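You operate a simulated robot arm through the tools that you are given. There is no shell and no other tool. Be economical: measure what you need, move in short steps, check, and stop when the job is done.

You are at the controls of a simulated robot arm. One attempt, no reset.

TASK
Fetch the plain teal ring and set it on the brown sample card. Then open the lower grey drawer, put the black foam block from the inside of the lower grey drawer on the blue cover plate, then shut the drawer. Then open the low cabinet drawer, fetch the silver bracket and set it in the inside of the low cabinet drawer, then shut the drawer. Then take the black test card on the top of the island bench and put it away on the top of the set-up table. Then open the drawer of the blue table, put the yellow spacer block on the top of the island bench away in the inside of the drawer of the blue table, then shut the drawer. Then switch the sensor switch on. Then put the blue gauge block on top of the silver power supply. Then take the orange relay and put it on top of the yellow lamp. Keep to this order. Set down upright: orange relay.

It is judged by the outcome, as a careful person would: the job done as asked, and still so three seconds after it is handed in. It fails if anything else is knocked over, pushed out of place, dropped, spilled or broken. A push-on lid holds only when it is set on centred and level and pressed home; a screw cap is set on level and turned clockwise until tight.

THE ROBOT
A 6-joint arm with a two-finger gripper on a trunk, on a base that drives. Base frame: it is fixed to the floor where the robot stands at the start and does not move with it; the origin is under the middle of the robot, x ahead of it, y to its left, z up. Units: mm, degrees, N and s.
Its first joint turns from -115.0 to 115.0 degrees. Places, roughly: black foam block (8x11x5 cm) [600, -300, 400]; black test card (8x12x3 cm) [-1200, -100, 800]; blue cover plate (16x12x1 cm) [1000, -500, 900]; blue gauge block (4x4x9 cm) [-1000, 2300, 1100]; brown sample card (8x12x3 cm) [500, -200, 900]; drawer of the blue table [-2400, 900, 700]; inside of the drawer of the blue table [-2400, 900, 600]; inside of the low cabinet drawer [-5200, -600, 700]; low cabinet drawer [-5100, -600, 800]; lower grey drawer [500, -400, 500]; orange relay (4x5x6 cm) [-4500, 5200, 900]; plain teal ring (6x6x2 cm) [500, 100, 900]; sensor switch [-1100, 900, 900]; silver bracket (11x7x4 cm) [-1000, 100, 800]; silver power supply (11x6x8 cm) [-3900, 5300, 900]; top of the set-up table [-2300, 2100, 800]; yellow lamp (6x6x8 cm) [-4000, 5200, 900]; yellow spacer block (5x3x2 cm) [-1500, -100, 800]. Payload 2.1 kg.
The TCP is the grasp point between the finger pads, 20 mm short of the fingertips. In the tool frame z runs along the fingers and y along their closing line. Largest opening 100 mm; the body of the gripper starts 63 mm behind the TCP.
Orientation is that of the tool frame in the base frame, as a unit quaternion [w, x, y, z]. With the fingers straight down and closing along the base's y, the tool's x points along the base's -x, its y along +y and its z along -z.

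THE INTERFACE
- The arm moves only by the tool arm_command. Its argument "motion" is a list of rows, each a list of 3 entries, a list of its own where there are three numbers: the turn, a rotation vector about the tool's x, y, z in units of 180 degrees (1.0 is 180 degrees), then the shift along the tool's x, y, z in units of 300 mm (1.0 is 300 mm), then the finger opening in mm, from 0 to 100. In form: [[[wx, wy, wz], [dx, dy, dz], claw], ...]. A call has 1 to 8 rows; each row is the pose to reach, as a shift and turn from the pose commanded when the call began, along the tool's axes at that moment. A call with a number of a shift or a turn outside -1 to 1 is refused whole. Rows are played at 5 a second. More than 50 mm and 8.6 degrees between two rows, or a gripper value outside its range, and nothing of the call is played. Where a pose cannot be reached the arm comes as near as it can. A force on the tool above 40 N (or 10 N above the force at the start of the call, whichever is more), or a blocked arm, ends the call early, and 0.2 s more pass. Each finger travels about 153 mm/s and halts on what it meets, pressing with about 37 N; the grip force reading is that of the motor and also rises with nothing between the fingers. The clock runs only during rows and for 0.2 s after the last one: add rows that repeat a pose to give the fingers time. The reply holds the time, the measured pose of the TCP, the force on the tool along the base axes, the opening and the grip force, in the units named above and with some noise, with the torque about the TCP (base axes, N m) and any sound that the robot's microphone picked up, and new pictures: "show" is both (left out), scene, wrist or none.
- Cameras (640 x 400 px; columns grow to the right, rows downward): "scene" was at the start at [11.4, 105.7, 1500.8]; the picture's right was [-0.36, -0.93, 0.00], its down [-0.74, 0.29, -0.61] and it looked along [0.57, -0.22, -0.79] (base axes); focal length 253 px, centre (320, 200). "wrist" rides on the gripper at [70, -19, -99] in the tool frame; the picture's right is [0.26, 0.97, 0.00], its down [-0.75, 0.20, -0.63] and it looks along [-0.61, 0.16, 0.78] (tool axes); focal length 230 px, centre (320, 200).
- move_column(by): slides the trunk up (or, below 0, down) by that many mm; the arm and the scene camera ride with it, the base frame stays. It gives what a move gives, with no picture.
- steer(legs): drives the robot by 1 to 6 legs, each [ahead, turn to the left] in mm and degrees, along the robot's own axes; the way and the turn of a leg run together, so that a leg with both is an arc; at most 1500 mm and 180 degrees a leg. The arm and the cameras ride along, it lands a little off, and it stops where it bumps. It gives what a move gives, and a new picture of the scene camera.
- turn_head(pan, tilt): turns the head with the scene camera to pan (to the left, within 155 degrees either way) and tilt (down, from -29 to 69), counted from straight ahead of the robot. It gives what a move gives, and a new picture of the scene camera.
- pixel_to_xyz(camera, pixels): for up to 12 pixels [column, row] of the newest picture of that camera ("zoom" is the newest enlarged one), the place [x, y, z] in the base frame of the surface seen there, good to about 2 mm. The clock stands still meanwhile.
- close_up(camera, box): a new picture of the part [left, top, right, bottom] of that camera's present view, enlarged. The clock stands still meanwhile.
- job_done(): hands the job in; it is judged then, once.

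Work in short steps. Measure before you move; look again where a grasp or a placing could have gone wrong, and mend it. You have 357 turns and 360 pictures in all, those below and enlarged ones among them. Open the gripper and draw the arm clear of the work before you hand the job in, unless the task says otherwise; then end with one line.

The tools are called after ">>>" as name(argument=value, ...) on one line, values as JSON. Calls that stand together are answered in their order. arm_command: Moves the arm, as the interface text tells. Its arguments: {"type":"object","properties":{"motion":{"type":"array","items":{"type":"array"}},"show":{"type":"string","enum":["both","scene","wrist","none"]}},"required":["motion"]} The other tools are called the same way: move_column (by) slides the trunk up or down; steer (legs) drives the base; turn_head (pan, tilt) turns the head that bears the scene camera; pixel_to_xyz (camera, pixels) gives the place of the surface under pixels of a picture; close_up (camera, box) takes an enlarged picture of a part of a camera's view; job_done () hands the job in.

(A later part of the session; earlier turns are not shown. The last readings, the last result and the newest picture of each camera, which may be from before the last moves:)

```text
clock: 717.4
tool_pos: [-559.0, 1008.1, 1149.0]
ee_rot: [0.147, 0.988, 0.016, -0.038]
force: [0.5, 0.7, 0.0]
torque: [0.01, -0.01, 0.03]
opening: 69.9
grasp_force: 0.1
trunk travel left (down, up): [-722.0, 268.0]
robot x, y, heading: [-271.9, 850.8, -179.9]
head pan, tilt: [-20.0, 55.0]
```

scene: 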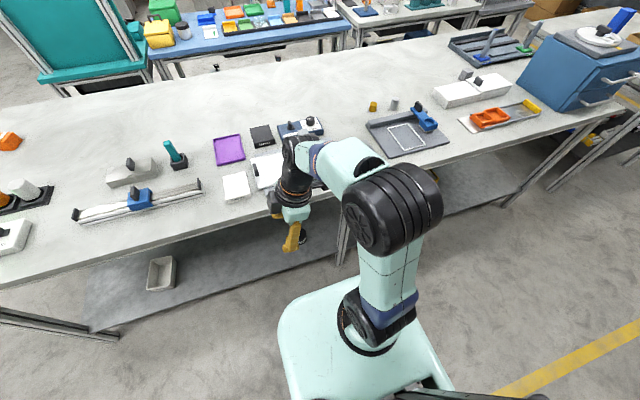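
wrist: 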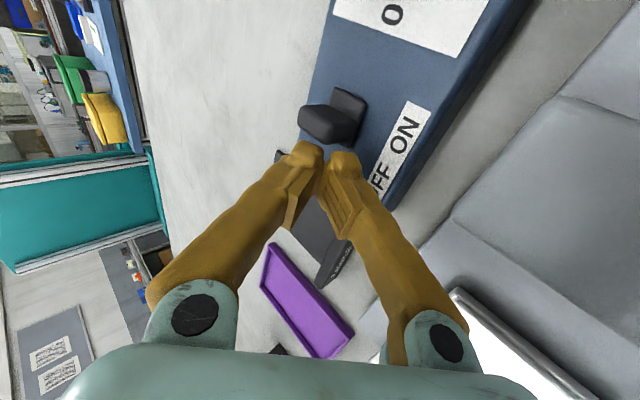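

>>> arm_command(motion=[[[-0.0209, -0.0296, 0.0238], [0, 0, 0], 70], [[-0.0419, -0.0592, 0.0476], [0, 0, 0], 70], [[-0.0628, -0.0888, 0.0714], [0, 0, 0], 70], [[-0.0837, -0.1184, 0.0952], [0, 0, 0], 70], [[-0.1047, -0.148, 0.119], [0, 0, 0], 70], [[-0.1256, -0.1776, 0.1428], [0, 0, 0], 70], [[-0.1465, -0.2072, 0.1666], [0, 0, 0], 70], [[-0.1674, -0.2368, 0.1904], [0, 0, 0], 70]], show="none")

>>> arm_command(motion=[[[-0.0209, -0.0296, 0.0238], [0, 0, 0], 70], [[-0.0419, -0.0592, 0.0476], [0, 0, 0], 70], [[-0.0628, -0.0888, 0.0714], [0, 0, 0], 70], [[-0.0837, -0.1184, 0.0952], [0, 0, 0], 70], [[-0.1047, -0.148, 0.119], [0, 0, 0], 70], [[-0.1256, -0.1776, 0.1428], [0, 0, 0], 70], [[-0.1256, -0.1776, 0.1428], [0, 0, 0], 70]], show="scene")

```text
clock: 719.2
tool_pos: [-557.7, 1007.9, 1149.1]
ee_rot: [0.391, 0.799, -0.309, -0.337]
force: [-0.1, 1.2, -0.3]
torque: [0.03, -0.02, 0.01]
opening: 69.7
grasp_force: 0.1
trunk travel left (down, up): [-722.0, 268.0]
robot x, y, heading: [-274.9, 853.6, -179.6]
head pan, tilt: [-20.0, 55.0]
```

```text
clock: 720.8
tool_pos: [-556.9, 1016.5, 1152.2]
ee_rot: [0.501, 0.5, -0.5, -0.499]
force: [0.3, -0.2, 0.3]
torque: [0.01, -0.02, -0.01]
opening: 70.2
grasp_force: 0.0
out of reach, approached as far as the arm can: row 6, 7
trunk travel left (down, up): [-722.0, 268.0]
robot x, y, heading: [-276.8, 852.2, -179.8]
head pan, tilt: [-20.0, 55.0]
```

scene: 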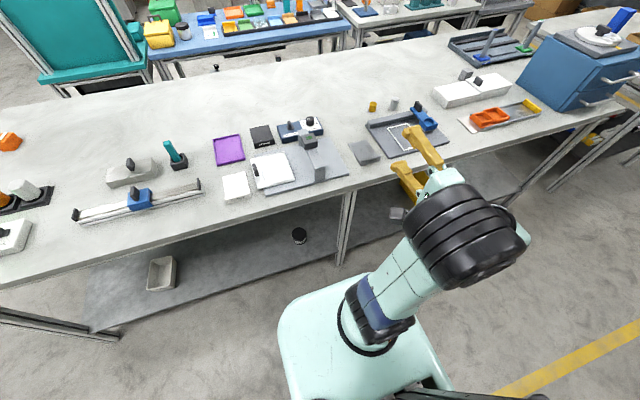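

The arm is back in the same-looking forward posture as before. I'll try the known reverse sequence to point down.

>>> arm_command(motion=[[[0.02566, 0.02566, -0.02566], [0, 0, 0], 60], [[0.0513, 0.0513, -0.0513], [0, 0, 0], 60], [[0.077, 0.077, -0.077], [0, 0, 0], 60], [[0.1026, 0.1026, -0.1026], [0, 0, 0], 60], [[0.1283, 0.1283, -0.1283], [0, 0, 0], 60], [[0.154, 0.154, -0.154], [0, 0, 0], 60], [[0.1796, 0.1796, -0.1796], [0, 0, 0], 60], [[0.2053, 0.2053, -0.2053], [0, 0, 0], 60]], show="none")

>>> arm_command(motion=[[[0.02566, 0.02566, -0.02566], [0, 0, 0], 60], [[0.0513, 0.0513, -0.0513], [0, 0, 0], 60], [[0.077, 0.077, -0.077], [0, 0, 0], 60], [[0.1026, 0.1026, -0.1026], [0, 0, 0], 60], [[0.1283, 0.1283, -0.1283], [0, 0, 0], 60], [[0.154, 0.154, -0.154], [0, 0, 0], 60], [[0.1796, 0.1796, -0.1796], [0, 0, 0], 60], [[0.1796, 0.1796, -0.1796], [0, 0, 0], 60]], show="none")

```text
clock: 722.6
tool_pos: [-557.6, 1016.9, 1152.7]
ee_rot: [0.272, 0.884, -0.27, -0.269]
force: [-0.4, -0.9, -0.4]
torque: [-0.01, 0.01, 0.04]
opening: 59.8
grasp_force: 0.1
trunk travel left (down, up): [-722.0, 268.0]
robot x, y, heading: [-274.5, 850.9, -179.6]
head pan, tilt: [-20.0, 55.0]
```

```text
clock: 724.4
tool_pos: [-559.9, 1019.5, 1163.0]
ee_rot: [0.097, 0.988, -0.078, -0.092]
force: [-0.7, 0.6, 0.7]
torque: [-0.01, 0.01, 0.02]
opening: 60.0
grasp_force: 0.1
out of reach, approached as far as the arm can: row 5, 6, 7, 8
trunk travel left (down, up): [-722.0, 268.0]
robot x, y, heading: [-274.5, 850.6, -179.8]
head pan, tilt: [-20.0, 55.0]
```

As suspected, the wrist is flipped. The fix: tilt straight through the forearm's direction to pointing forward (un-flipping), then come back via the left. First the straight tilt.

>>> arm_command(motion=[[[0.0269, -0.0334, 0], [0, 0, 0], 60], [[0.0538, -0.0668, 0], [0, 0, 0], 60], [[0.0807, -0.1002, 0], [0, 0, 0], 60], [[0.1076, -0.1336, 0], [0, 0, 0], 60], [[0.1345, -0.167, 0], [0, 0, 0], 60], [[0.1614, -0.2004, 0], [0, 0, 0], 60], [[0.1883, -0.2338, 0], [0, 0, 0], 60], [[0.2152, -0.2672, 0], [0, 0, 0], 60]], show="none")

>>> arm_command(motion=[[[0.0269, -0.0334, 0], [0, 0, 0], 60], [[0.0538, -0.0668, 0], [0, 0, 0], 60], [[0.0807, -0.1002, 0], [0, 0, 0], 60], [[0.0807, -0.1002, 0], [0, 0, 0], 60]], show="scene")

```text
clock: 726.2
tool_pos: [-606.2, 1074.5, 1139.1]
ee_rot: [-0.264, 0.842, -0.134, -0.451]
force: [0.3, 0.3, 0.5]
torque: [-0.05, 0.02, 0.03]
opening: 60.2
grasp_force: 0.0
out of reach, approached as far as the arm can: row 4, 5, 6, 7, 8
trunk travel left (down, up): [-722.0, 268.0]
robot x, y, heading: [-274.0, 848.2, -179.8]
head pan, tilt: [-20.0, 55.0]
```

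```text
clock: 727.2
tool_pos: [-624.6, 1084.0, 1152.1]
ee_rot: [-0.388, 0.721, -0.148, -0.554]
force: [-0.1, -0.4, -0.3]
torque: [0.02, 0.02, -0.01]
opening: 59.9
grasp_force: 0.1
out of reach, approached as far as the arm can: row 2, 3, 4
trunk travel left (down, up): [-722.0, 268.0]
robot x, y, heading: [-274.4, 850.2, -179.8]
head pan, tilt: [-20.0, 55.0]
```

scene: 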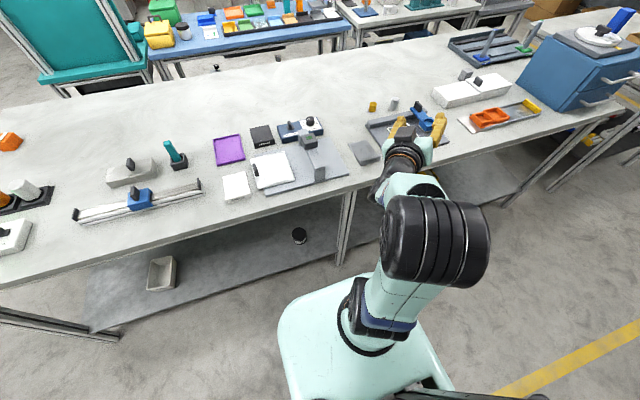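

The tool now points forward, along the forearm. Now I'll swing it to the left-forward direction on the way to pointing down.

>>> arm_command(motion=[[[-0.041, 0.0105, 0], [0, 0, 0], 60], [[-0.082, 0.021, 0], [0, 0, 0], 60], [[-0.123, 0.0315, 0], [0, 0, 0], 60], [[-0.164, 0.042, 0], [0, 0, 0], 60], [[-0.205, 0.0525, 0], [0, 0, 0], 60], [[-0.246, 0.063, 0], [0, 0, 0], 60], [[-0.287, 0.0735, 0], [0, 0, 0], 60], [[-0.328, 0.084, 0], [0, 0, 0], 60]], show="scene")

```text
clock: 729.2
tool_pos: [-696.4, 1000.4, 1125.8]
ee_rot: [0.063, 0.885, 0.138, -0.441]
force: [-0.5, 0.6, 0.8]
torque: [-0.02, 0.03, 0.04]
opening: 59.9
grasp_force: 0.1
out of reach, approached as far as the arm can: row 1, 2, 3, 4, 5, 6, 7
trunk travel left (down, up): [-722.0, 268.0]
robot x, y, heading: [-272.6, 852.4, -179.7]
head pan, tilt: [-20.0, 55.0]
stopped in row 8: the arm was blocked; the commanded pose is now the measured one
```

scene: 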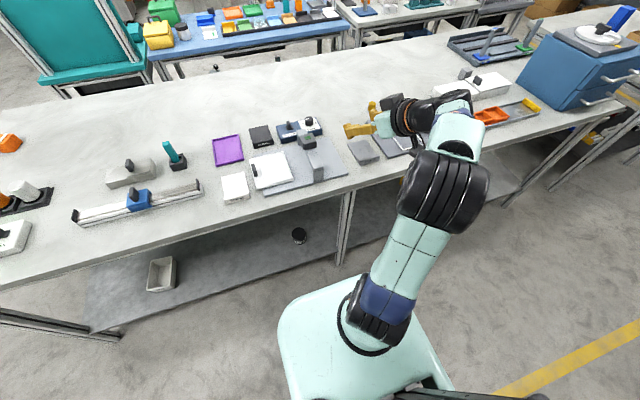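

The tool now points left-forward-down. I'll continue rotating it to straight down while pulling the arm in.

>>> arm_command(motion=[[[0, 0.03, 0], [0.033, 0.017, -0.044], 60], [[0, 0.07, 0], [0.066, 0.034, -0.087], 60], [[0, 0.11, 0], [0.1, 0.051, -0.13], 60], [[0, 0.15, 0], [0.13, 0.069, -0.174], 60], [[0, 0.19, 0], [0.164, 0.086, -0.218], 60], [[0, 0.23, 0], [0.197, 0.103, -0.26], 60], [[0, 0.265, 0], [0.23, 0.12, -0.305], 60], [[0, 0.293, 0], [0.23, 0.12, -0.305], 60]], show="none")

```text
clock: 731.0
tool_pos: [-571.1, 1006.6, 1134.5]
ee_rot: [0.077, 0.979, 0.152, -0.117]
force: [-0.4, 0.1, -0.3]
torque: [-0.01, 0.0, 0.01]
opening: 59.8
grasp_force: 0.0
out of reach, approached as far as the arm can: row 5, 6, 7, 8
trunk travel left (down, up): [-722.0, 268.0]
robot x, y, heading: [-272.4, 848.7, -179.6]
head pan, tilt: [-20.0, 55.0]
```

The behaviour fits a forearm roll wound almost a full turn (it leans left just short of vertical). To unwind: go via the left to forward, then return to down via the right. First, to forward again.

>>> arm_command(motion=[[[-0.0162, -0.0279, 0.0299], [0, 0, 0], 60], [[-0.0323, -0.0557, 0.0598], [0, 0, 0], 60], [[-0.0485, -0.0836, 0.0897], [0, 0, 0], 60], [[-0.0646, -0.1114, 0.1196], [0, 0, 0], 60], [[-0.0808, -0.1393, 0.1495], [0, 0, 0], 60], [[-0.097, -0.1671, 0.1794], [0, 0, 0], 60], [[-0.1131, -0.195, 0.2093], [0, 0, 0], 60], [[-0.1293, -0.2228, 0.2391], [0, 0, 0], 60]], show="none")

>>> arm_command(motion=[[[-0.0162, -0.0279, 0.0299], [0, 0, 0], 60], [[-0.0323, -0.0557, 0.0598], [0, 0, 0], 60], [[-0.0485, -0.0836, 0.0897], [0, 0, 0], 60], [[-0.0646, -0.1114, 0.1196], [0, 0, 0], 60], [[-0.0808, -0.1393, 0.1495], [0, 0, 0], 60], [[-0.097, -0.1671, 0.1794], [0, 0, 0], 60], [[-0.1131, -0.195, 0.2093], [0, 0, 0], 60], [[-0.1131, -0.195, 0.2093], [0, 0, 0], 60]], show="none")

>>> arm_command(motion=[[[0.02566, -0.02566, 0.02566], [0, 0, 0], 60], [[0.0513, -0.0513, 0.0513], [0, 0, 0], 60], [[0.077, -0.077, 0.077], [0, 0, 0], 60], [[0.1026, -0.1026, 0.1026], [0, 0, 0], 60], [[0.1283, -0.1283, 0.1283], [0, 0, 0], 60], [[0.154, -0.154, 0.154], [0, 0, 0], 60], [[0.1796, -0.1796, 0.1796], [0, 0, 0], 60], [[0.2053, -0.2053, 0.2053], [0, 0, 0], 60]], show="scene")

```text
clock: 732.8
tool_pos: [-570.2, 1006.6, 1135.0]
ee_rot: [0.346, 0.833, -0.224, -0.369]
force: [0.3, 0.1, -0.3]
torque: [0.01, 0.02, -0.05]
opening: 60.0
grasp_force: 0.0
trunk travel left (down, up): [-722.0, 268.0]
robot x, y, heading: [-273.8, 852.4, -179.9]
head pan, tilt: [-20.0, 55.0]
```

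```text
clock: 734.6
tool_pos: [-573.0, 1021.5, 1138.9]
ee_rot: [-0.5, -0.5, 0.498, 0.501]
force: [0.6, -0.3, 0.3]
torque: [0.0, 0.01, 0.03]
opening: 59.9
grasp_force: 0.0
out of reach, approached as far as the arm can: row 7, 8
trunk travel left (down, up): [-722.0, 268.0]
robot x, y, heading: [-273.8, 851.6, -179.7]
head pan, tilt: [-20.0, 55.0]
```

```text
clock: 736.4
tool_pos: [-604.5, 1007.4, 1061.2]
ee_rot: [-0.261, -0.266, 0.874, 0.312]
force: [0.5, -0.2, 0.7]
torque: [0.02, 0.0, 0.03]
opening: 59.9
grasp_force: 0.1
out of reach, approached as far as the arm can: row 1, 2, 3, 4, 5, 6, 7, 8
trunk travel left (down, up): [-722.0, 268.0]
robot x, y, heading: [-274.1, 852.5, -179.7]
head pan, tilt: [-20.0, 55.0]
```

scene: 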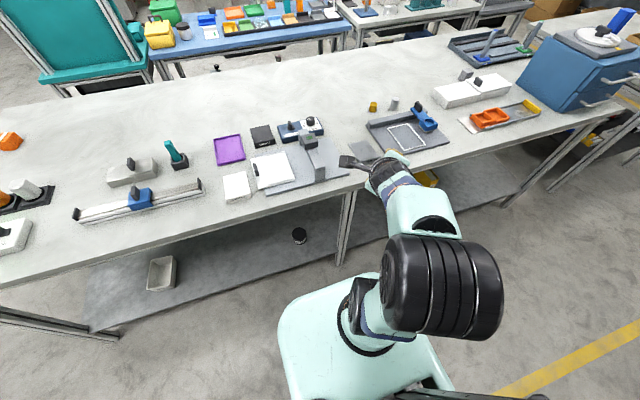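

It's swinging through the right side as planned. I'll continue to pointing down.

>>> arm_command(motion=[[[0.02566, -0.02566, 0.02566], [0, 0, 0], 60], [[0.0513, -0.0513, 0.0513], [0, 0, 0], 60], [[0.077, -0.077, 0.077], [0, 0, 0], 60], [[0.1026, -0.1026, 0.1026], [0, 0, 0], 60], [[0.1283, -0.1283, 0.1283], [0, 0, 0], 60], [[0.154, -0.154, 0.154], [0, 0, 0], 60], [[0.1796, -0.1796, 0.1796], [0, 0, 0], 60], [[0.1796, -0.1796, 0.1796], [0, 0, 0], 60]], show="scene")

```text
clock: 738.2
tool_pos: [-606.1, 1007.9, 1061.9]
ee_rot: [-0.006, 0.017, 0.999, 0.038]
force: [-0.6, -0.5, 0.1]
torque: [0.02, -0.01, -0.03]
opening: 59.9
grasp_force: 0.1
trunk travel left (down, up): [-722.0, 268.0]
robot x, y, heading: [-273.8, 849.6, -179.7]
head pan, tilt: [-20.0, 55.0]
```

scene: 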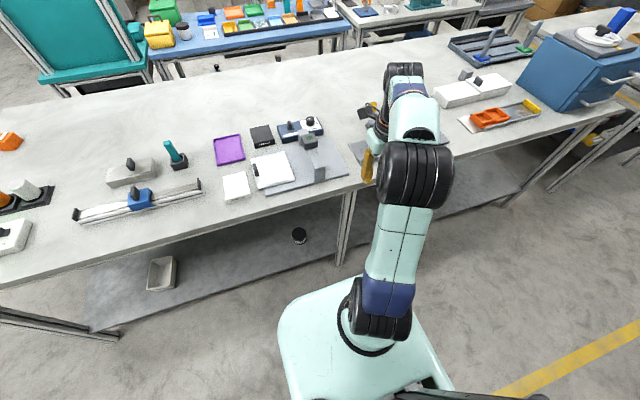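

Unwound: the tool points down again with no reach complaint. I'll remove the remaining 4° lean and drive north to the gauge block.

>>> arm_command(motion=[[[0.024, -0.003, 0], [0, 0, 0], 70], [[0.024, -0.003, 0], [0, 0, -0.1], 70], [[0.024, -0.003, 0], [0, 0, -0.1], 70]], show="none")

>>> move_column(by=150)

>>> steer(legs=[[0, -90], [1400, 0], [0, 90]])

>>> turn_head(pan=5, tilt=35)

```text
clock: 739.0
tool_pos: [-605.4, 1009.8, 1091.0]
ee_rot: [-0.001, 0.016, 1.0, 0.001]
force: [-0.5, -0.2, 0.1]
torque: [0.01, -0.01, -0.04]
opening: 70.0
grasp_force: 0.1
trunk travel left (down, up): [-722.0, 268.0]
robot x, y, heading: [-275.2, 849.6, -179.7]
head pan, tilt: [-20.0, 55.0]
```

```text
clock: 740.8
tool_pos: [-604.8, 1008.2, 1240.6]
ee_rot: [-0.002, 0.017, 1.0, 0.001]
force: [-1.0, 0.3, -0.8]
torque: [0.02, 0.02, -0.02]
opening: 70.0
grasp_force: 0.0
trunk travel left (down, up): [-872.0, 118.0]
robot x, y, heading: [-273.0, 853.9, -179.6]
head pan, tilt: [-20.0, 55.0]
```

```text
clock: 755.5
tool_pos: [-620.1, 2437.4, 1240.2]
ee_rot: [-0.001, 0.017, 1.0, 0.0]
force: [0.4, -0.5, 0.8]
torque: [0.0, -0.01, -0.01]
opening: 70.0
grasp_force: 0.0
trunk travel left (down, up): [-872.0, 118.0]
robot x, y, heading: [-290.2, 2281.4, -179.8]
head pan, tilt: [-20.0, 55.0]
```

scene: 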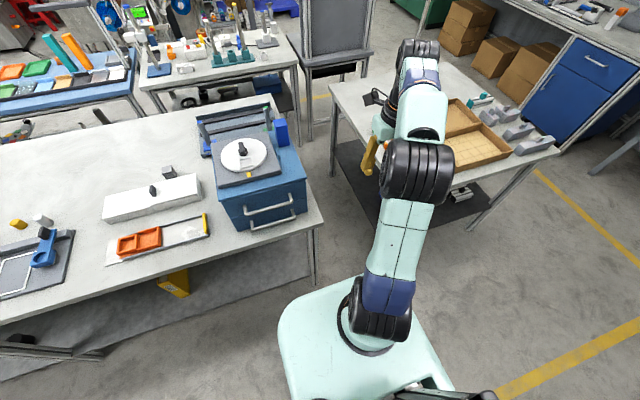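

```text
clock: 756.4
tool_pos: [-619.0, 2437.2, 1241.6]
ee_rot: [-0.003, 0.017, 1.0, 0.001]
force: [0.0, 0.2, -0.1]
torque: [0.01, 0.0, -0.03]
opening: 70.2
grasp_force: 0.0
trunk travel left (down, up): [-872.0, 118.0]
robot x, y, heading: [-292.6, 2281.4, -179.8]
head pan, tilt: [5.0, 35.0]
```

scene: 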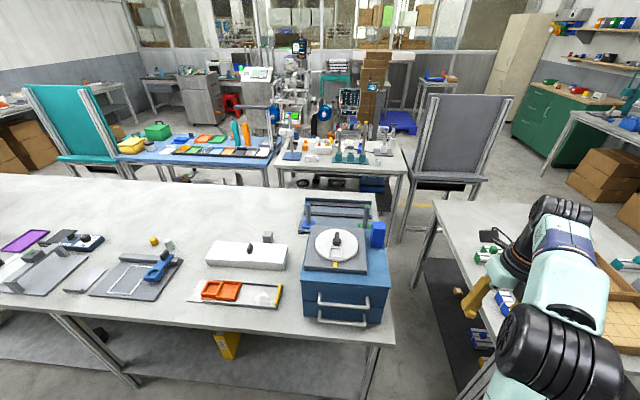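

The gauge block shows at (378,233) on the drawer box. I'll zoom and measure it and its surroundings.

>>> close_up(camera="scene", box=[290, 190, 410, 335])

>>> pixel_to_xyz(camera="scene", pixels=[[378, 224], [378, 240], [373, 223], [384, 224], [336, 238], [337, 245], [310, 260], [365, 262], [385, 262], [345, 305], [338, 325], [375, 360]])

```text
2.76 times, centred on (350, 262) of scene
```

zoom: 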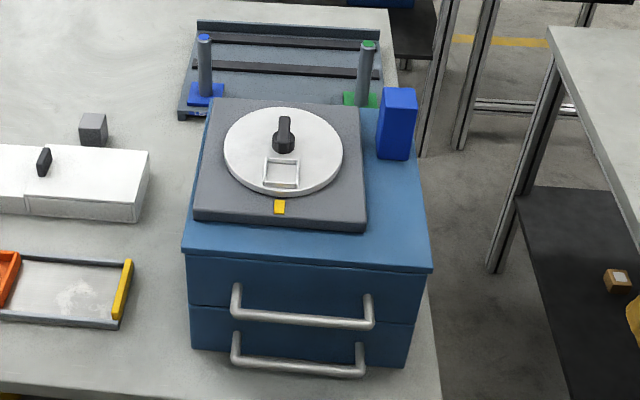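

```text
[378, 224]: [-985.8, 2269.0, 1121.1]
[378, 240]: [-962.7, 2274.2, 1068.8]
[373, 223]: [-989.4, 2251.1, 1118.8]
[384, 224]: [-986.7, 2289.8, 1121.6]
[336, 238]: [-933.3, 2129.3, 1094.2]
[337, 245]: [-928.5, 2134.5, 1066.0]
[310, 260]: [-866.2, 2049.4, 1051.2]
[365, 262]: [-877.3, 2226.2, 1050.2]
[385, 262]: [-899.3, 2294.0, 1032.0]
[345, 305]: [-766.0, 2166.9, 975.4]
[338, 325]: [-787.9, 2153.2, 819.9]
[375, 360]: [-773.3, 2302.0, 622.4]
```

Block: centre (-983,2271), z 1031–1121. I'll drive up, lower the arm to clear just above it, and move over it.

>>> steer(legs=[[315, 0]])

>>> arm_command(motion=[[[0, 0, 0], [0, 0, 0.13], 80], [[0, 0, 0], [0, 0, 0.25], 80], [[0, 0, 0], [0.04, -0.14, 0.25], 80], [[0, 0, 0], [0.08, -0.28, 0.25], 80], [[0, 0, 0], [0.12, -0.42, 0.25], 80], [[0, 0, 0], [0.16, -0.553, 0.25], 80], [[0, 0, 0], [0.16, -0.553, 0.25], 80]], show="both")

```text
clock: 758.4
tool_pos: [-884.8, 2431.0, 1239.6]
ee_rot: [0.001, 0.01, 1.0, 0.001]
force: [-0.6, -0.8, -0.9]
torque: [-0.02, -0.02, -0.03]
opening: 70.2
grasp_force: 0.1
trunk travel left (down, up): [-872.0, 118.0]
robot x, y, heading: [-549.0, 2278.2, -178.0]
head pan, tilt: [5.0, 35.0]
stopped in leg 1: the robot was blocked; the commanded pose is now the measured one
```

scene: 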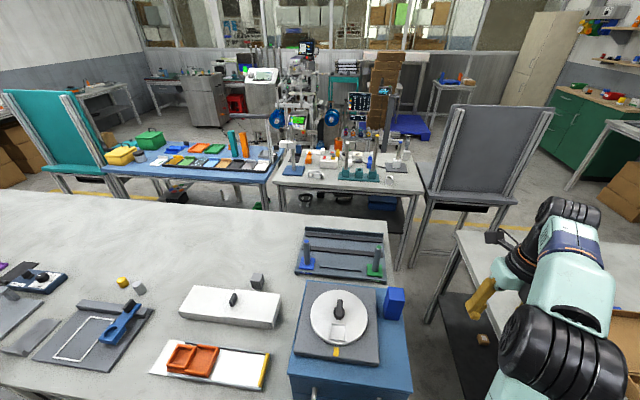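

```text
clock: 760.0
tool_pos: [-916.3, 2318.9, 1165.4]
ee_rot: [-0.002, 0.007, 1.0, -0.002]
force: [-0.4, -0.2, -1.5]
torque: [0.0, 0.03, -0.01]
opening: 80.0
grasp_force: 0.0
out of reach, approached as far as the arm can: row 5, 6, 7
trunk travel left (down, up): [-872.0, 118.0]
robot x, y, heading: [-551.0, 2278.2, -177.7]
head pan, tilt: [5.0, 35.0]
```

scene: 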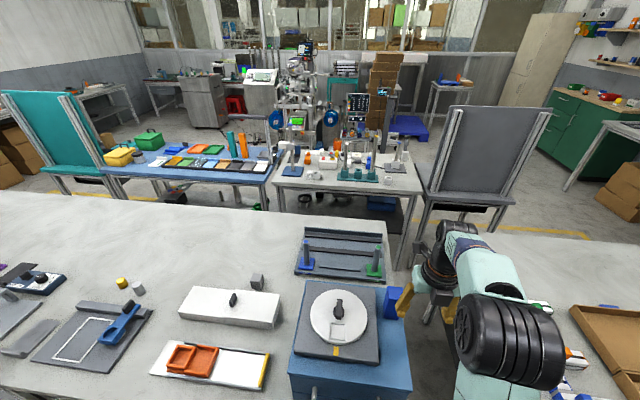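
wrist: 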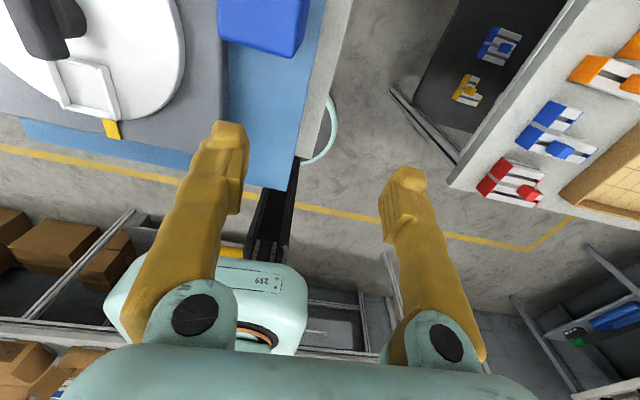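

The base was stopped by the bench's corner leg, leaving the block about 434 mm away. I'll tilt the tool 30° forward to gain reach (the fingers still close squarely on the block's sides) and move over it.

>>> arm_command(motion=[[[0, 0.042, 0], [0, 0, 0], 80], [[0, 0.084, 0], [0, 0, 0], 80], [[0, 0.126, 0], [0, 0, 0], 80], [[0, 0.167, 0], [0, 0, 0], 80], [[0, 0.167, 0], [0.08, -0.055, 0], 80], [[0, 0.167, 0], [0.16, -0.11, 0], 80], [[0, 0.167, 0], [0.223, -0.16, 0], 80], [[0, 0.167, 0], [0.223, -0.16, 0], 80]], show="both")

```text
clock: 761.8
tool_pos: [-982.1, 2293.5, 1159.6]
ee_rot: [-0.261, 0.006, 0.965, -0.002]
force: [0.2, 0.9, 0.2]
torque: [0.01, -0.02, 0.01]
opening: 79.8
grasp_force: 0.0
out of reach, approached as far as the arm can: row 6, 7, 8
trunk travel left (down, up): [-872.0, 118.0]
robot x, y, heading: [-548.2, 2274.9, -178.2]
head pan, tilt: [5.0, 35.0]
```

scene: 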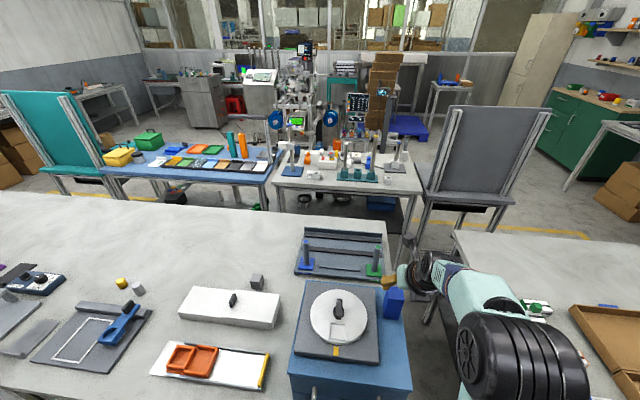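
wrist: 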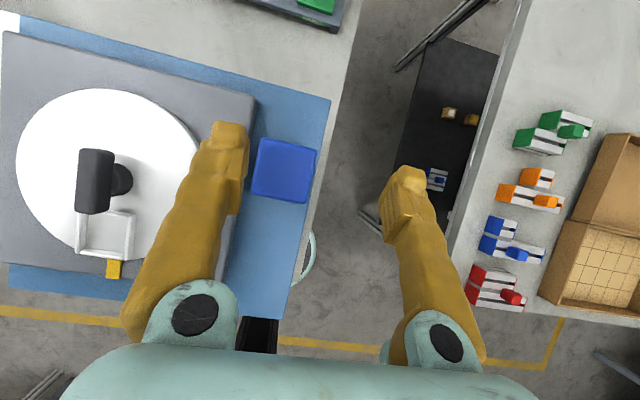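

I'm 22 mm short sideways at this height. I'll verify the block's position from the wrist view before going lower.

>>> pixel_to_xyz(camera="wrist", pixels=[[262, 142], [312, 152], [303, 200], [255, 190], [285, 168], [245, 190], [240, 100]])

```text
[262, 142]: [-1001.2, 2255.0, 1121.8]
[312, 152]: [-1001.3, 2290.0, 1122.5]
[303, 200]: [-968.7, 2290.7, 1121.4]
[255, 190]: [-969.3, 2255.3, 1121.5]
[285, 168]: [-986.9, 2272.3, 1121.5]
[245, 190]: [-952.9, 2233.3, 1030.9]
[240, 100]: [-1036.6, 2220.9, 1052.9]
```

Block centre (-985,2272) confirmed. With the fingers fully open I'll lower 64 mm using the arm (which gains reach), then shift 21 mm sideways.

>>> arm_command(motion=[[[0, 0, 0], [0, 0, 0], 100], [[0, 0, 0], [-0.05, 0, 0.095], 100], [[0, 0, 0], [-0.098, 0, 0.19], 100], [[0, 0, 0], [-0.098, -0.035, 0.19], 100], [[0, 0, 0], [-0.098, -0.07, 0.19], 100], [[0, 0, 0], [-0.098, -0.07, 0.19], 100]], show="wrist")

```text
clock: 763.2
tool_pos: [-983.6, 2284.8, 1094.0]
ee_rot: [-0.26, 0.007, 0.966, -0.001]
force: [-1.1, 0.3, 0.8]
torque: [-0.04, -0.04, 0.0]
opening: 100.2
grasp_force: 0.0
out of reach, approached as far as the arm can: row 5, 6
trunk travel left (down, up): [-872.0, 118.0]
robot x, y, heading: [-549.3, 2277.7, -178.1]
head pan, tilt: [5.0, 35.0]
```

wrist: 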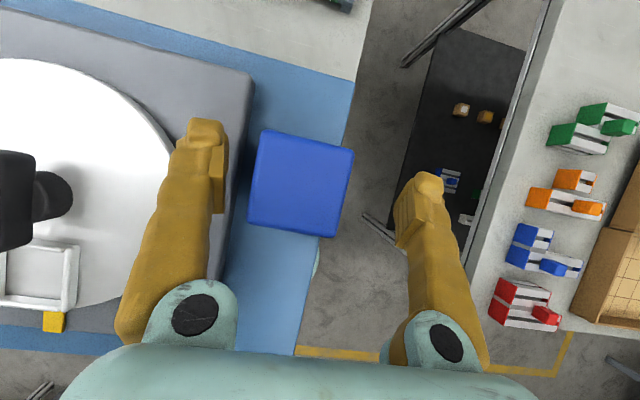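

13 mm still to go. I'll tilt 10° more, which brings the wrist nearer, and shift the rest.

>>> arm_command(motion=[[[0, 0.03, 0], [0, 0, 0], 100], [[0, 0.06, 0], [0, 0, 0], 100], [[0, 0.06, 0], [0, -0.022, 0], 100], [[0, 0.06, 0], [0, -0.044, 0], 100], [[0, 0.06, 0], [0, -0.044, 0], 100]], show="none")

```text
clock: 764.4
tool_pos: [-983.5, 2268.8, 1095.2]
ee_rot: [-0.35, 0.01, 0.937, 0.006]
force: [-0.9, 0.2, 0.8]
torque: [0.01, 0.0, 0.0]
opening: 99.7
grasp_force: 0.0
out of reach, approached as far as the arm can: row 2
trunk travel left (down, up): [-872.0, 118.0]
robot x, y, heading: [-548.6, 2272.0, -178.3]
head pan, tilt: [5.0, 35.0]
```

Now within 3 mm. I'll adjust and close on the block.

>>> arm_command(motion=[[[0, 0, 0], [0, 0.01, 0], 80], [[0, 0, 0], [0, 0.01, 0], 50], [[0, 0, 0], [0, 0.01, 0], 20], [[0, 0, 0], [0, 0.01, 0], 20], [[0, 0, 0], [0, 0.01, 0], 20]], show="wrist")

```text
clock: 765.6
tool_pos: [-981.3, 2271.2, 1096.7]
ee_rot: [-0.35, 0.009, 0.937, 0.008]
force: [-0.3, -0.9, 0.6]
torque: [-0.13, 0.04, 0.01]
opening: 38.9
grasp_force: 36.7
trunk travel left (down, up): [-872.0, 118.0]
robot x, y, heading: [-549.3, 2270.8, -178.1]
head pan, tilt: [5.0, 35.0]
```

wrist: 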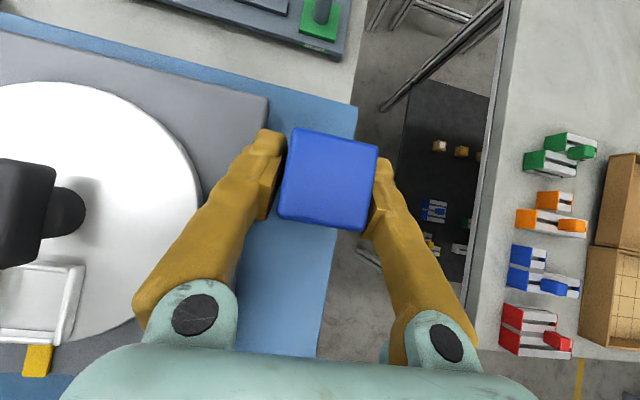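

Held at 38.9 mm. I'll lift with the trunk, back away, and look north for the route to the power supply.

>>> move_column(by=110)

>>> steer(legs=[[-280, 0], [0, -92]])

>>> turn_head(pan=10, tilt=20)

```text
clock: 767.0
tool_pos: [-982.4, 2272.6, 1204.3]
ee_rot: [-0.348, 0.01, 0.937, 0.01]
force: [-1.0, 0.1, -1.5]
torque: [0.0, 0.0, -0.02]
opening: 39.1
grasp_force: 37.0
trunk travel left (down, up): [-982.0, 8.0]
robot x, y, heading: [-550.3, 2275.8, -178.7]
head pan, tilt: [5.0, 35.0]
```

```text
clock: 772.9
tool_pos: [-248.8, 2719.4, 1205.1]
ee_rot: [-0.232, 0.69, 0.634, 0.26]
force: [-0.2, 0.0, -2.2]
torque: [-0.02, 0.02, 0.01]
opening: 38.9
grasp_force: 36.7
trunk travel left (down, up): [-982.0, 8.0]
robot x, y, heading: [-268.6, 2288.3, 88.3]
head pan, tilt: [5.0, 35.0]
```

scene: 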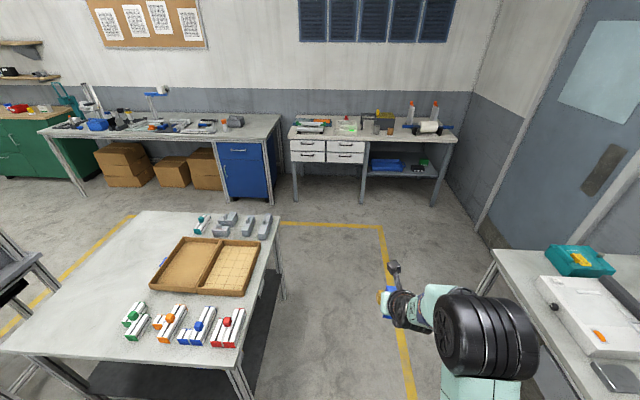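

```text
clock: 773.7
tool_pos: [-247.3, 2719.5, 1205.1]
ee_rot: [-0.233, 0.69, 0.635, 0.259]
force: [0.0, 1.2, -2.4]
torque: [0.01, 0.01, -0.01]
opening: 38.5
grasp_force: 37.0
trunk travel left (down, up): [-982.0, 8.0]
robot x, y, heading: [-272.0, 2284.8, 88.7]
head pan, tilt: [10.0, 20.0]
```

scene: 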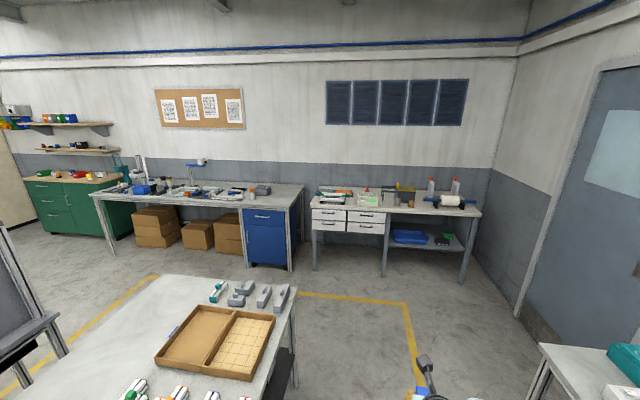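

The green cabinet at far left likely carries the power supply, lamp and relay. I'll measure the route.

>>> pixel_to_xyz(camera="scene", pixels=[[60, 235], [120, 235], [80, 182], [105, 252], [250, 265], [300, 290], [155, 280], [290, 295], [205, 300], [55, 180], [93, 178], [120, 160]])

>>> close_up(camera="scene", box=[0, 100, 160, 260])

```text
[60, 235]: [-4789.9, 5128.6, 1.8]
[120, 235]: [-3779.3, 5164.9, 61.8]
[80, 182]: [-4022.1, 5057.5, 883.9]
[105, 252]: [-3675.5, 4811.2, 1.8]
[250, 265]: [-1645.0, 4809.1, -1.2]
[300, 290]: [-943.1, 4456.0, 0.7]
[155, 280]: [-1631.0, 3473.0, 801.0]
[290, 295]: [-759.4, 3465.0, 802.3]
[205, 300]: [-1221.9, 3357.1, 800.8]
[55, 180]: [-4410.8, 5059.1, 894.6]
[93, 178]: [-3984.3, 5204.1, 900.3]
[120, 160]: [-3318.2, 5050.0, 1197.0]
```

```text
2.50 times, centred on (80, 180) of scene
```

zoom: 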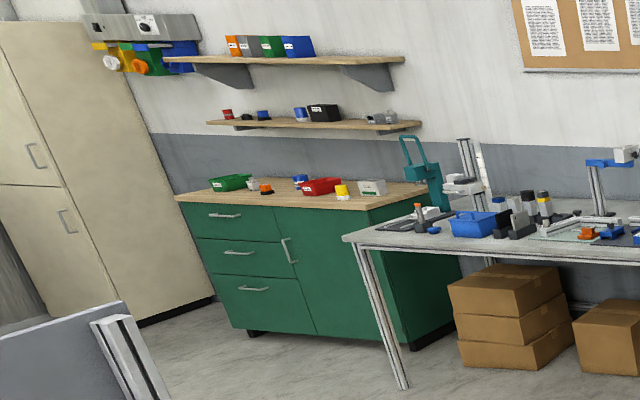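

The lane at y≈4140 is free. I'll drive north, then west to the green cabinet.

>>> steer(legs=[[0, 1.5], [1500, 0], [330, 0], [0, 90], [1500, 0], [1500, 0]])

>>> turn_head(pan=-50, tilt=30)

```text
clock: 801.4
tool_pos: [-3662.4, 4241.7, 1206.3]
ee_rot: [-0.349, 0.036, 0.936, 0.017]
force: [-0.6, -0.8, -1.0]
torque: [0.05, 0.01, -0.01]
opening: 38.7
grasp_force: 36.8
trunk travel left (down, up): [-982.0, 8.0]
robot x, y, heading: [-3227.6, 4222.7, 178.5]
head pan, tilt: [10.0, 20.0]
```

scene: 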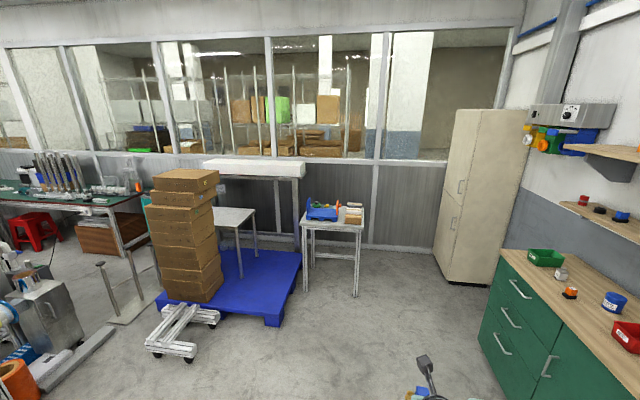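

```text
clock: 802.6
tool_pos: [-3662.4, 4243.2, 1203.8]
ee_rot: [-0.349, 0.036, 0.936, 0.018]
force: [0.0, -0.2, -1.7]
torque: [-0.01, 0.02, -0.01]
opening: 38.7
grasp_force: 37.3
trunk travel left (down, up): [-982.0, 8.0]
robot x, y, heading: [-3232.0, 4220.0, 178.7]
head pan, tilt: [-50.0, 30.0]
```

scene: 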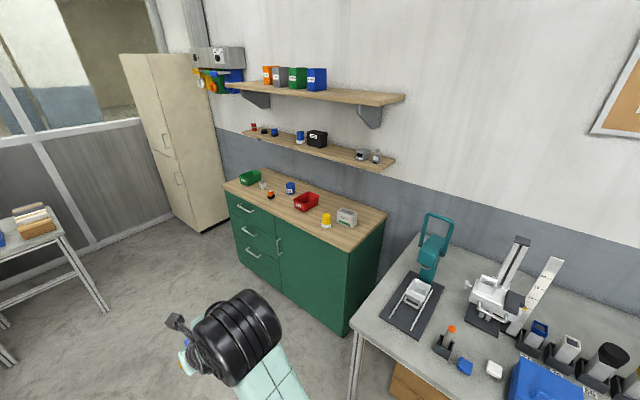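

I'll zoom in on the cabinet top and measure the power supply, lamp, relay and the shelf above.

>>> close_up(camera="scene", box=[220, 150, 400, 260])

>>> pixel_to_xyz(camera="scene", pixels=[[347, 212], [340, 216], [355, 220], [347, 222], [327, 215], [326, 227], [271, 194], [271, 199], [385, 210], [340, 235], [390, 160], [345, 315]])

```text
3.56 times, centred on (310, 205) of scene
```

zoom: 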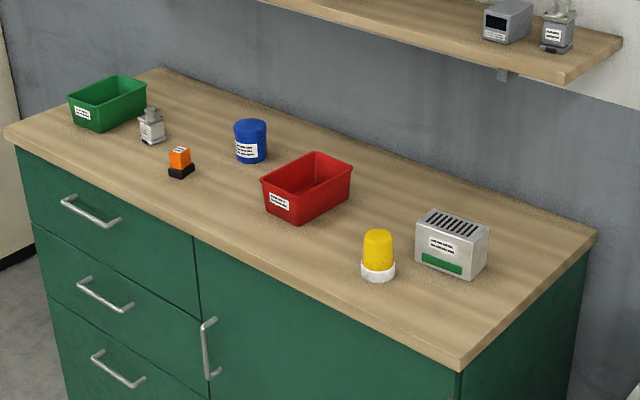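

```text
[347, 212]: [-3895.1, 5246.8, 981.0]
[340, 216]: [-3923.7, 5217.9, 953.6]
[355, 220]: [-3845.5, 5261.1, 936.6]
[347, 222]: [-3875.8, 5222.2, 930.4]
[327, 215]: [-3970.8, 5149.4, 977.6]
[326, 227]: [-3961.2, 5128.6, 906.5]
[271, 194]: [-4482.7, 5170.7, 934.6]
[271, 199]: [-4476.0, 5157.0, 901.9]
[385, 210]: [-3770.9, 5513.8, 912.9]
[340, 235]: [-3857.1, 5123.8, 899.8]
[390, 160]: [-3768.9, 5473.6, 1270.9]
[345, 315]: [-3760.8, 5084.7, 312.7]
```

Power supply top z≈981 near (-3895,5250). I'll measure its top corners in the zoom, then drive to line up in front of it.

>>> pixel_to_xyz(camera="zoom", pixels=[[420, 222], [432, 211], [485, 226], [476, 242], [450, 226], [378, 233], [378, 275], [362, 275], [394, 272], [180, 150], [180, 172]])

>>> steer(legs=[[0, -25.2], [757, 0], [0, -63.2]])

>>> turn_head(pan=5, tilt=40)

```text
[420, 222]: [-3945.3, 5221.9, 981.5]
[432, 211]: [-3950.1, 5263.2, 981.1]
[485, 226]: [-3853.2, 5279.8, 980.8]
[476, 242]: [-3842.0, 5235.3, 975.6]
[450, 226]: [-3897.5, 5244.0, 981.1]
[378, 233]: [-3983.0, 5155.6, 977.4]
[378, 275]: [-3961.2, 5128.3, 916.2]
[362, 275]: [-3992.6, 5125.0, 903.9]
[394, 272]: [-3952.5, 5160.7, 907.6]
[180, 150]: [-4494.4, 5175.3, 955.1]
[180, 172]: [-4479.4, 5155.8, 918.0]
```

```text
clock: 810.8
tool_pos: [-3897.2, 4998.7, 1205.4]
ee_rot: [-0.237, 0.68, 0.644, 0.257]
force: [0.0, 0.6, -0.8]
torque: [-0.02, 0.01, 0.01]
opening: 38.8
grasp_force: 37.3
trunk travel left (down, up): [-982.0, 8.0]
robot x, y, heading: [-3905.8, 4562.8, 89.7]
head pan, tilt: [-50.0, 30.0]
```

scene: 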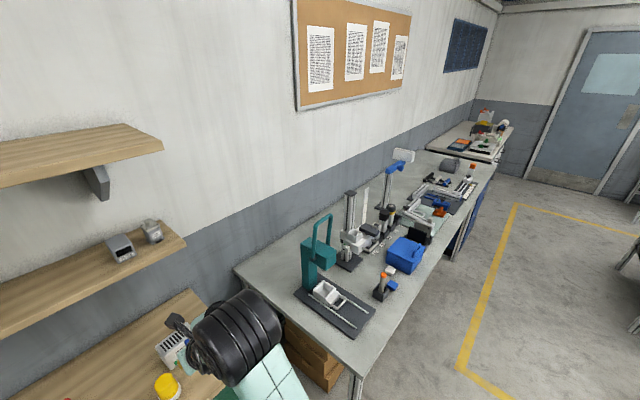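

```text
clock: 812.0
tool_pos: [-3897.7, 4999.0, 1205.4]
ee_rot: [-0.236, 0.682, 0.643, 0.257]
force: [0.7, 0.7, -2.1]
torque: [-0.02, -0.02, 0.02]
opening: 38.7
grasp_force: 36.7
trunk travel left (down, up): [-982.0, 8.0]
robot x, y, heading: [-3906.5, 4565.8, 89.9]
head pan, tilt: [5.0, 40.0]
```

scene: 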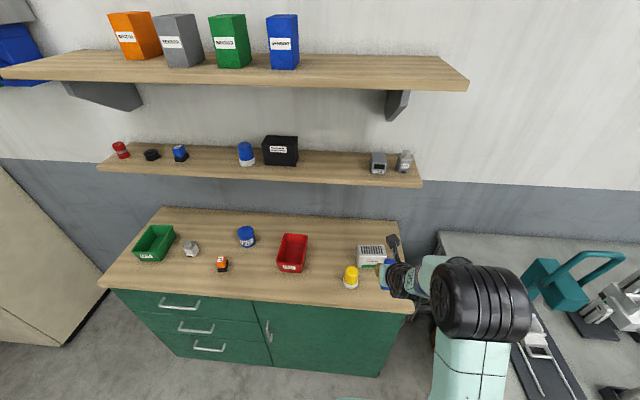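

I'll check the lower shelf's front edge for clearance and the head-level overlap.

>>> pixel_to_xyz(camera="scene", pixels=[[420, 183], [300, 180], [465, 85], [300, 82], [372, 252], [351, 270], [221, 262], [330, 305]])

```text
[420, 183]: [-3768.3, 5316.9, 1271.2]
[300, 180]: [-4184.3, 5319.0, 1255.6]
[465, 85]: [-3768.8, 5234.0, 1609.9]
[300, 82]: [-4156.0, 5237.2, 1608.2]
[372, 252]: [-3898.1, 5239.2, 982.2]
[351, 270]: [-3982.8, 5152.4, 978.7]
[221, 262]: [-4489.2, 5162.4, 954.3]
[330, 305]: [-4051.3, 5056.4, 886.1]
```

Shelf edge is at y 5317, so there's room. I'll lower the trunk 135 mm, then drive in 251 mm.

>>> move_column(by=-135)

>>> steer(legs=[[251, 0]])

>>> turn_head(pan=-5, tilt=50)

>>> close_up(camera="wrist", box=[0, 0, 640, 400])

```text
clock: 813.7
tool_pos: [-3897.2, 4998.8, 1069.8]
ee_rot: [-0.236, 0.682, 0.643, 0.257]
force: [-0.5, 0.0, -1.0]
torque: [0.01, -0.01, -0.03]
opening: 38.4
grasp_force: 37.4
trunk travel left (down, up): [-847.0, 143.0]
robot x, y, heading: [-3907.5, 4565.8, 89.8]
head pan, tilt: [5.0, 40.0]
```

```text
clock: 815.5
tool_pos: [-3899.4, 5249.1, 1070.6]
ee_rot: [-0.238, 0.679, 0.645, 0.256]
force: [-0.5, -0.1, -1.7]
torque: [0.01, -0.01, 0.0]
opening: 38.9
grasp_force: 37.2
trunk travel left (down, up): [-847.0, 143.0]
robot x, y, heading: [-3906.6, 4816.0, 90.1]
head pan, tilt: [5.0, 40.0]
```

scene: 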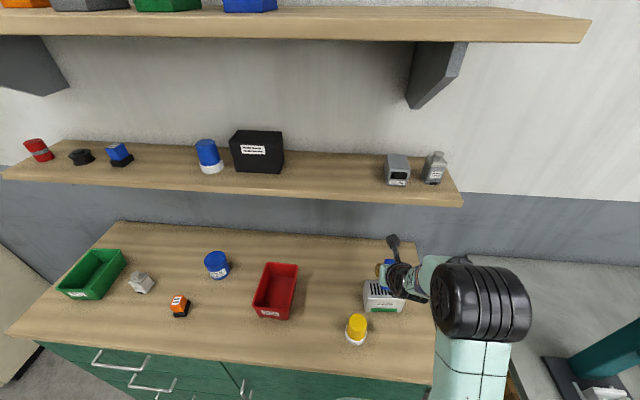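

```text
clock: 816.2
tool_pos: [-3898.8, 5249.6, 1069.9]
ee_rot: [-0.237, 0.68, 0.645, 0.256]
force: [0.2, 0.1, -1.9]
torque: [-0.01, 0.02, -0.03]
opening: 38.8
grasp_force: 37.0
trunk travel left (down, up): [-847.0, 143.0]
robot x, y, heading: [-3905.8, 4819.9, 90.2]
head pan, tilt: [-5.0, 50.0]
```

scene: 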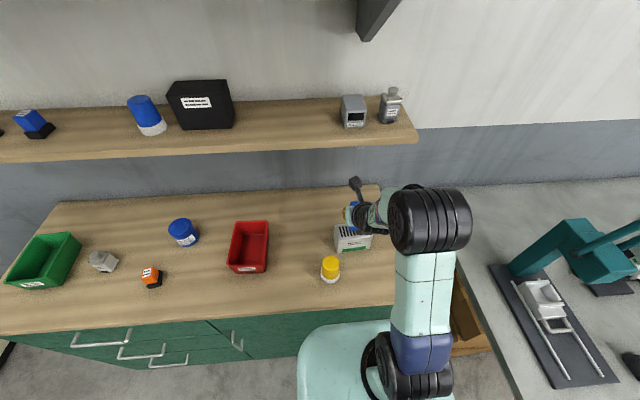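

```text
1.00 times, centred on (320, 200) of wrist (not enlarged: the box is as wide or as high as the picture)
```

zoom: 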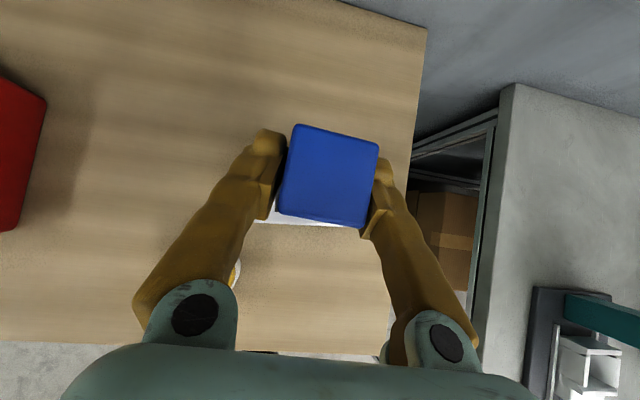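

Aligned above the supply's top. I'll lower 22 mm and check contact.

>>> arm_command(motion=[[[0, 0, 0], [-0.024, 0, 0.028], 20], [[0, 0, 0], [-0.048, 0, 0.0555], 20], [[0, 0, 0], [-0.0495, 0, 0.058], 20], [[0, 0, 0], [-0.0495, 0, 0.058], 20]], show="scene")

>>> close_up(camera="scene", box=[300, 160, 440, 290])

```text
clock: 817.2
tool_pos: [-3900.9, 5251.3, 1047.7]
ee_rot: [-0.234, 0.68, 0.646, 0.257]
force: [0.3, 0.3, -1.1]
torque: [-0.01, 0.02, 0.04]
opening: 38.4
grasp_force: 37.2
trunk travel left (down, up): [-847.0, 143.0]
robot x, y, heading: [-3911.7, 4814.3, 90.0]
head pan, tilt: [-5.0, 50.0]
```

scene: 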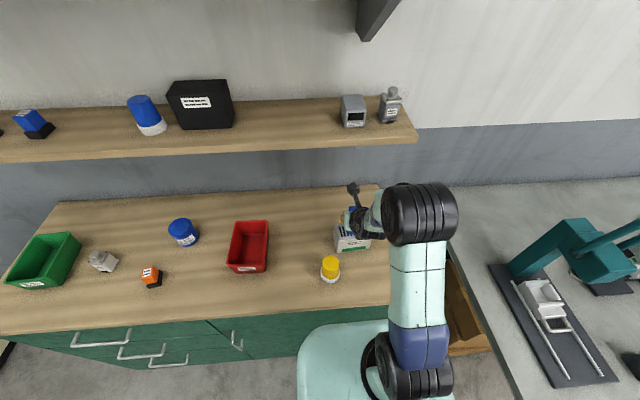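

```text
3.08 times, centred on (370, 225) of scene
```

zoom: 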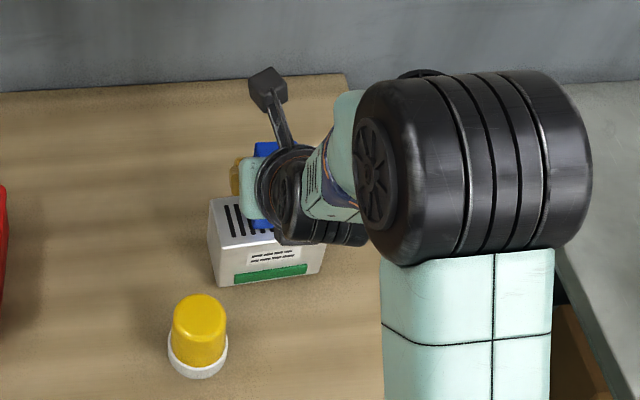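

No contact yet. I'll inch down another few millimetres to feel the surface.

>>> arm_command(motion=[[[0, 0, 0], [-0.0022, 0, 0.0025], 20], [[0, 0, 0], [-0.0044, 0, 0.005], 20], [[0, 0, 0], [-0.0044, 0, 0.005], 20]], show="none")

```text
clock: 818.0
tool_pos: [-3900.4, 5250.7, 1043.8]
ee_rot: [-0.233, 0.68, 0.645, 0.26]
force: [0.0, 0.5, 1.5]
torque: [0.09, 0.07, -0.02]
opening: 38.8
grasp_force: 37.4
trunk travel left (down, up): [-847.0, 143.0]
robot x, y, heading: [-3903.1, 4816.3, 89.9]
head pan, tilt: [-5.0, 50.0]
```

The reading rose by ~3 N with a small torque, so the block touches. I'll release and withdraw along the tool axis.

>>> arm_command(motion=[[[0, 0, 0], [0, 0, 0], 45], [[0, 0, 0], [0, 0, 0], 60], [[0, 0, 0], [0, 0, 0], 70], [[0, 0, 0], [0, 0, -0.08], 70], [[0, 0, 0], [0, 0, -0.22], 70], [[0, 0, 0], [0, 0, -0.36], 70], [[0, 0, 0], [0, 0, -0.45], 70]], show="both")

>>> close_up(camera="scene", box=[300, 160, 440, 290])

```text
clock: 819.6
tool_pos: [-3900.8, 5177.7, 1129.9]
ee_rot: [-0.232, 0.682, 0.644, 0.26]
force: [-0.5, -0.2, 0.5]
torque: [-0.01, 0.0, 0.0]
opening: 70.0
grasp_force: 0.0
out of reach, approached as far as the arm can: row 6, 7
trunk travel left (down, up): [-847.0, 143.0]
robot x, y, heading: [-3906.9, 4815.7, 90.2]
head pan, tilt: [-5.0, 50.0]
```

scene: 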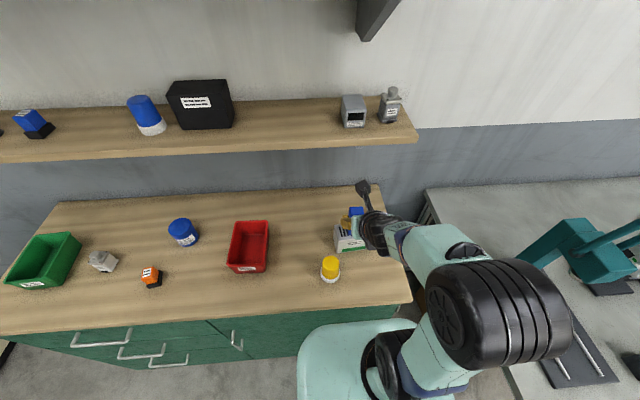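
wrist: 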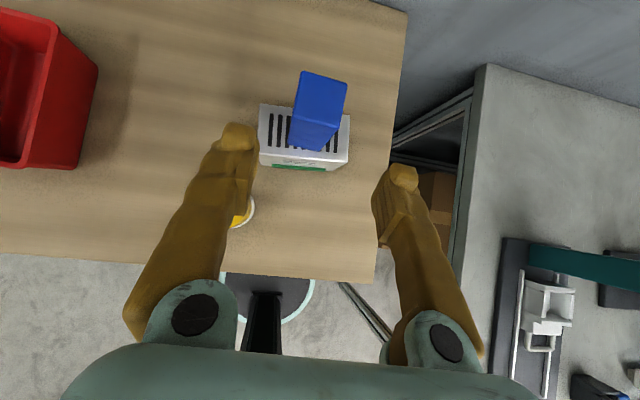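

```text
3.08 times, centred on (370, 225) of scene
```

zoom: 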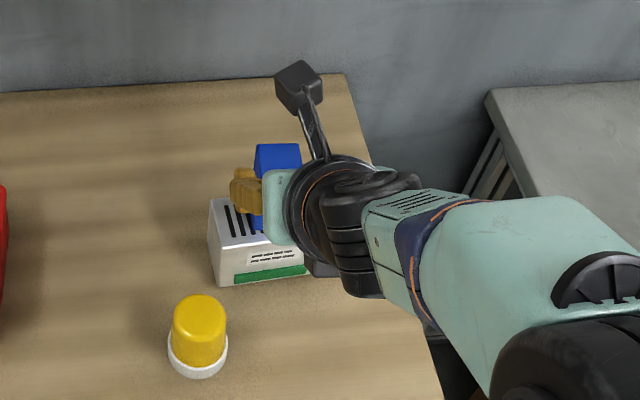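

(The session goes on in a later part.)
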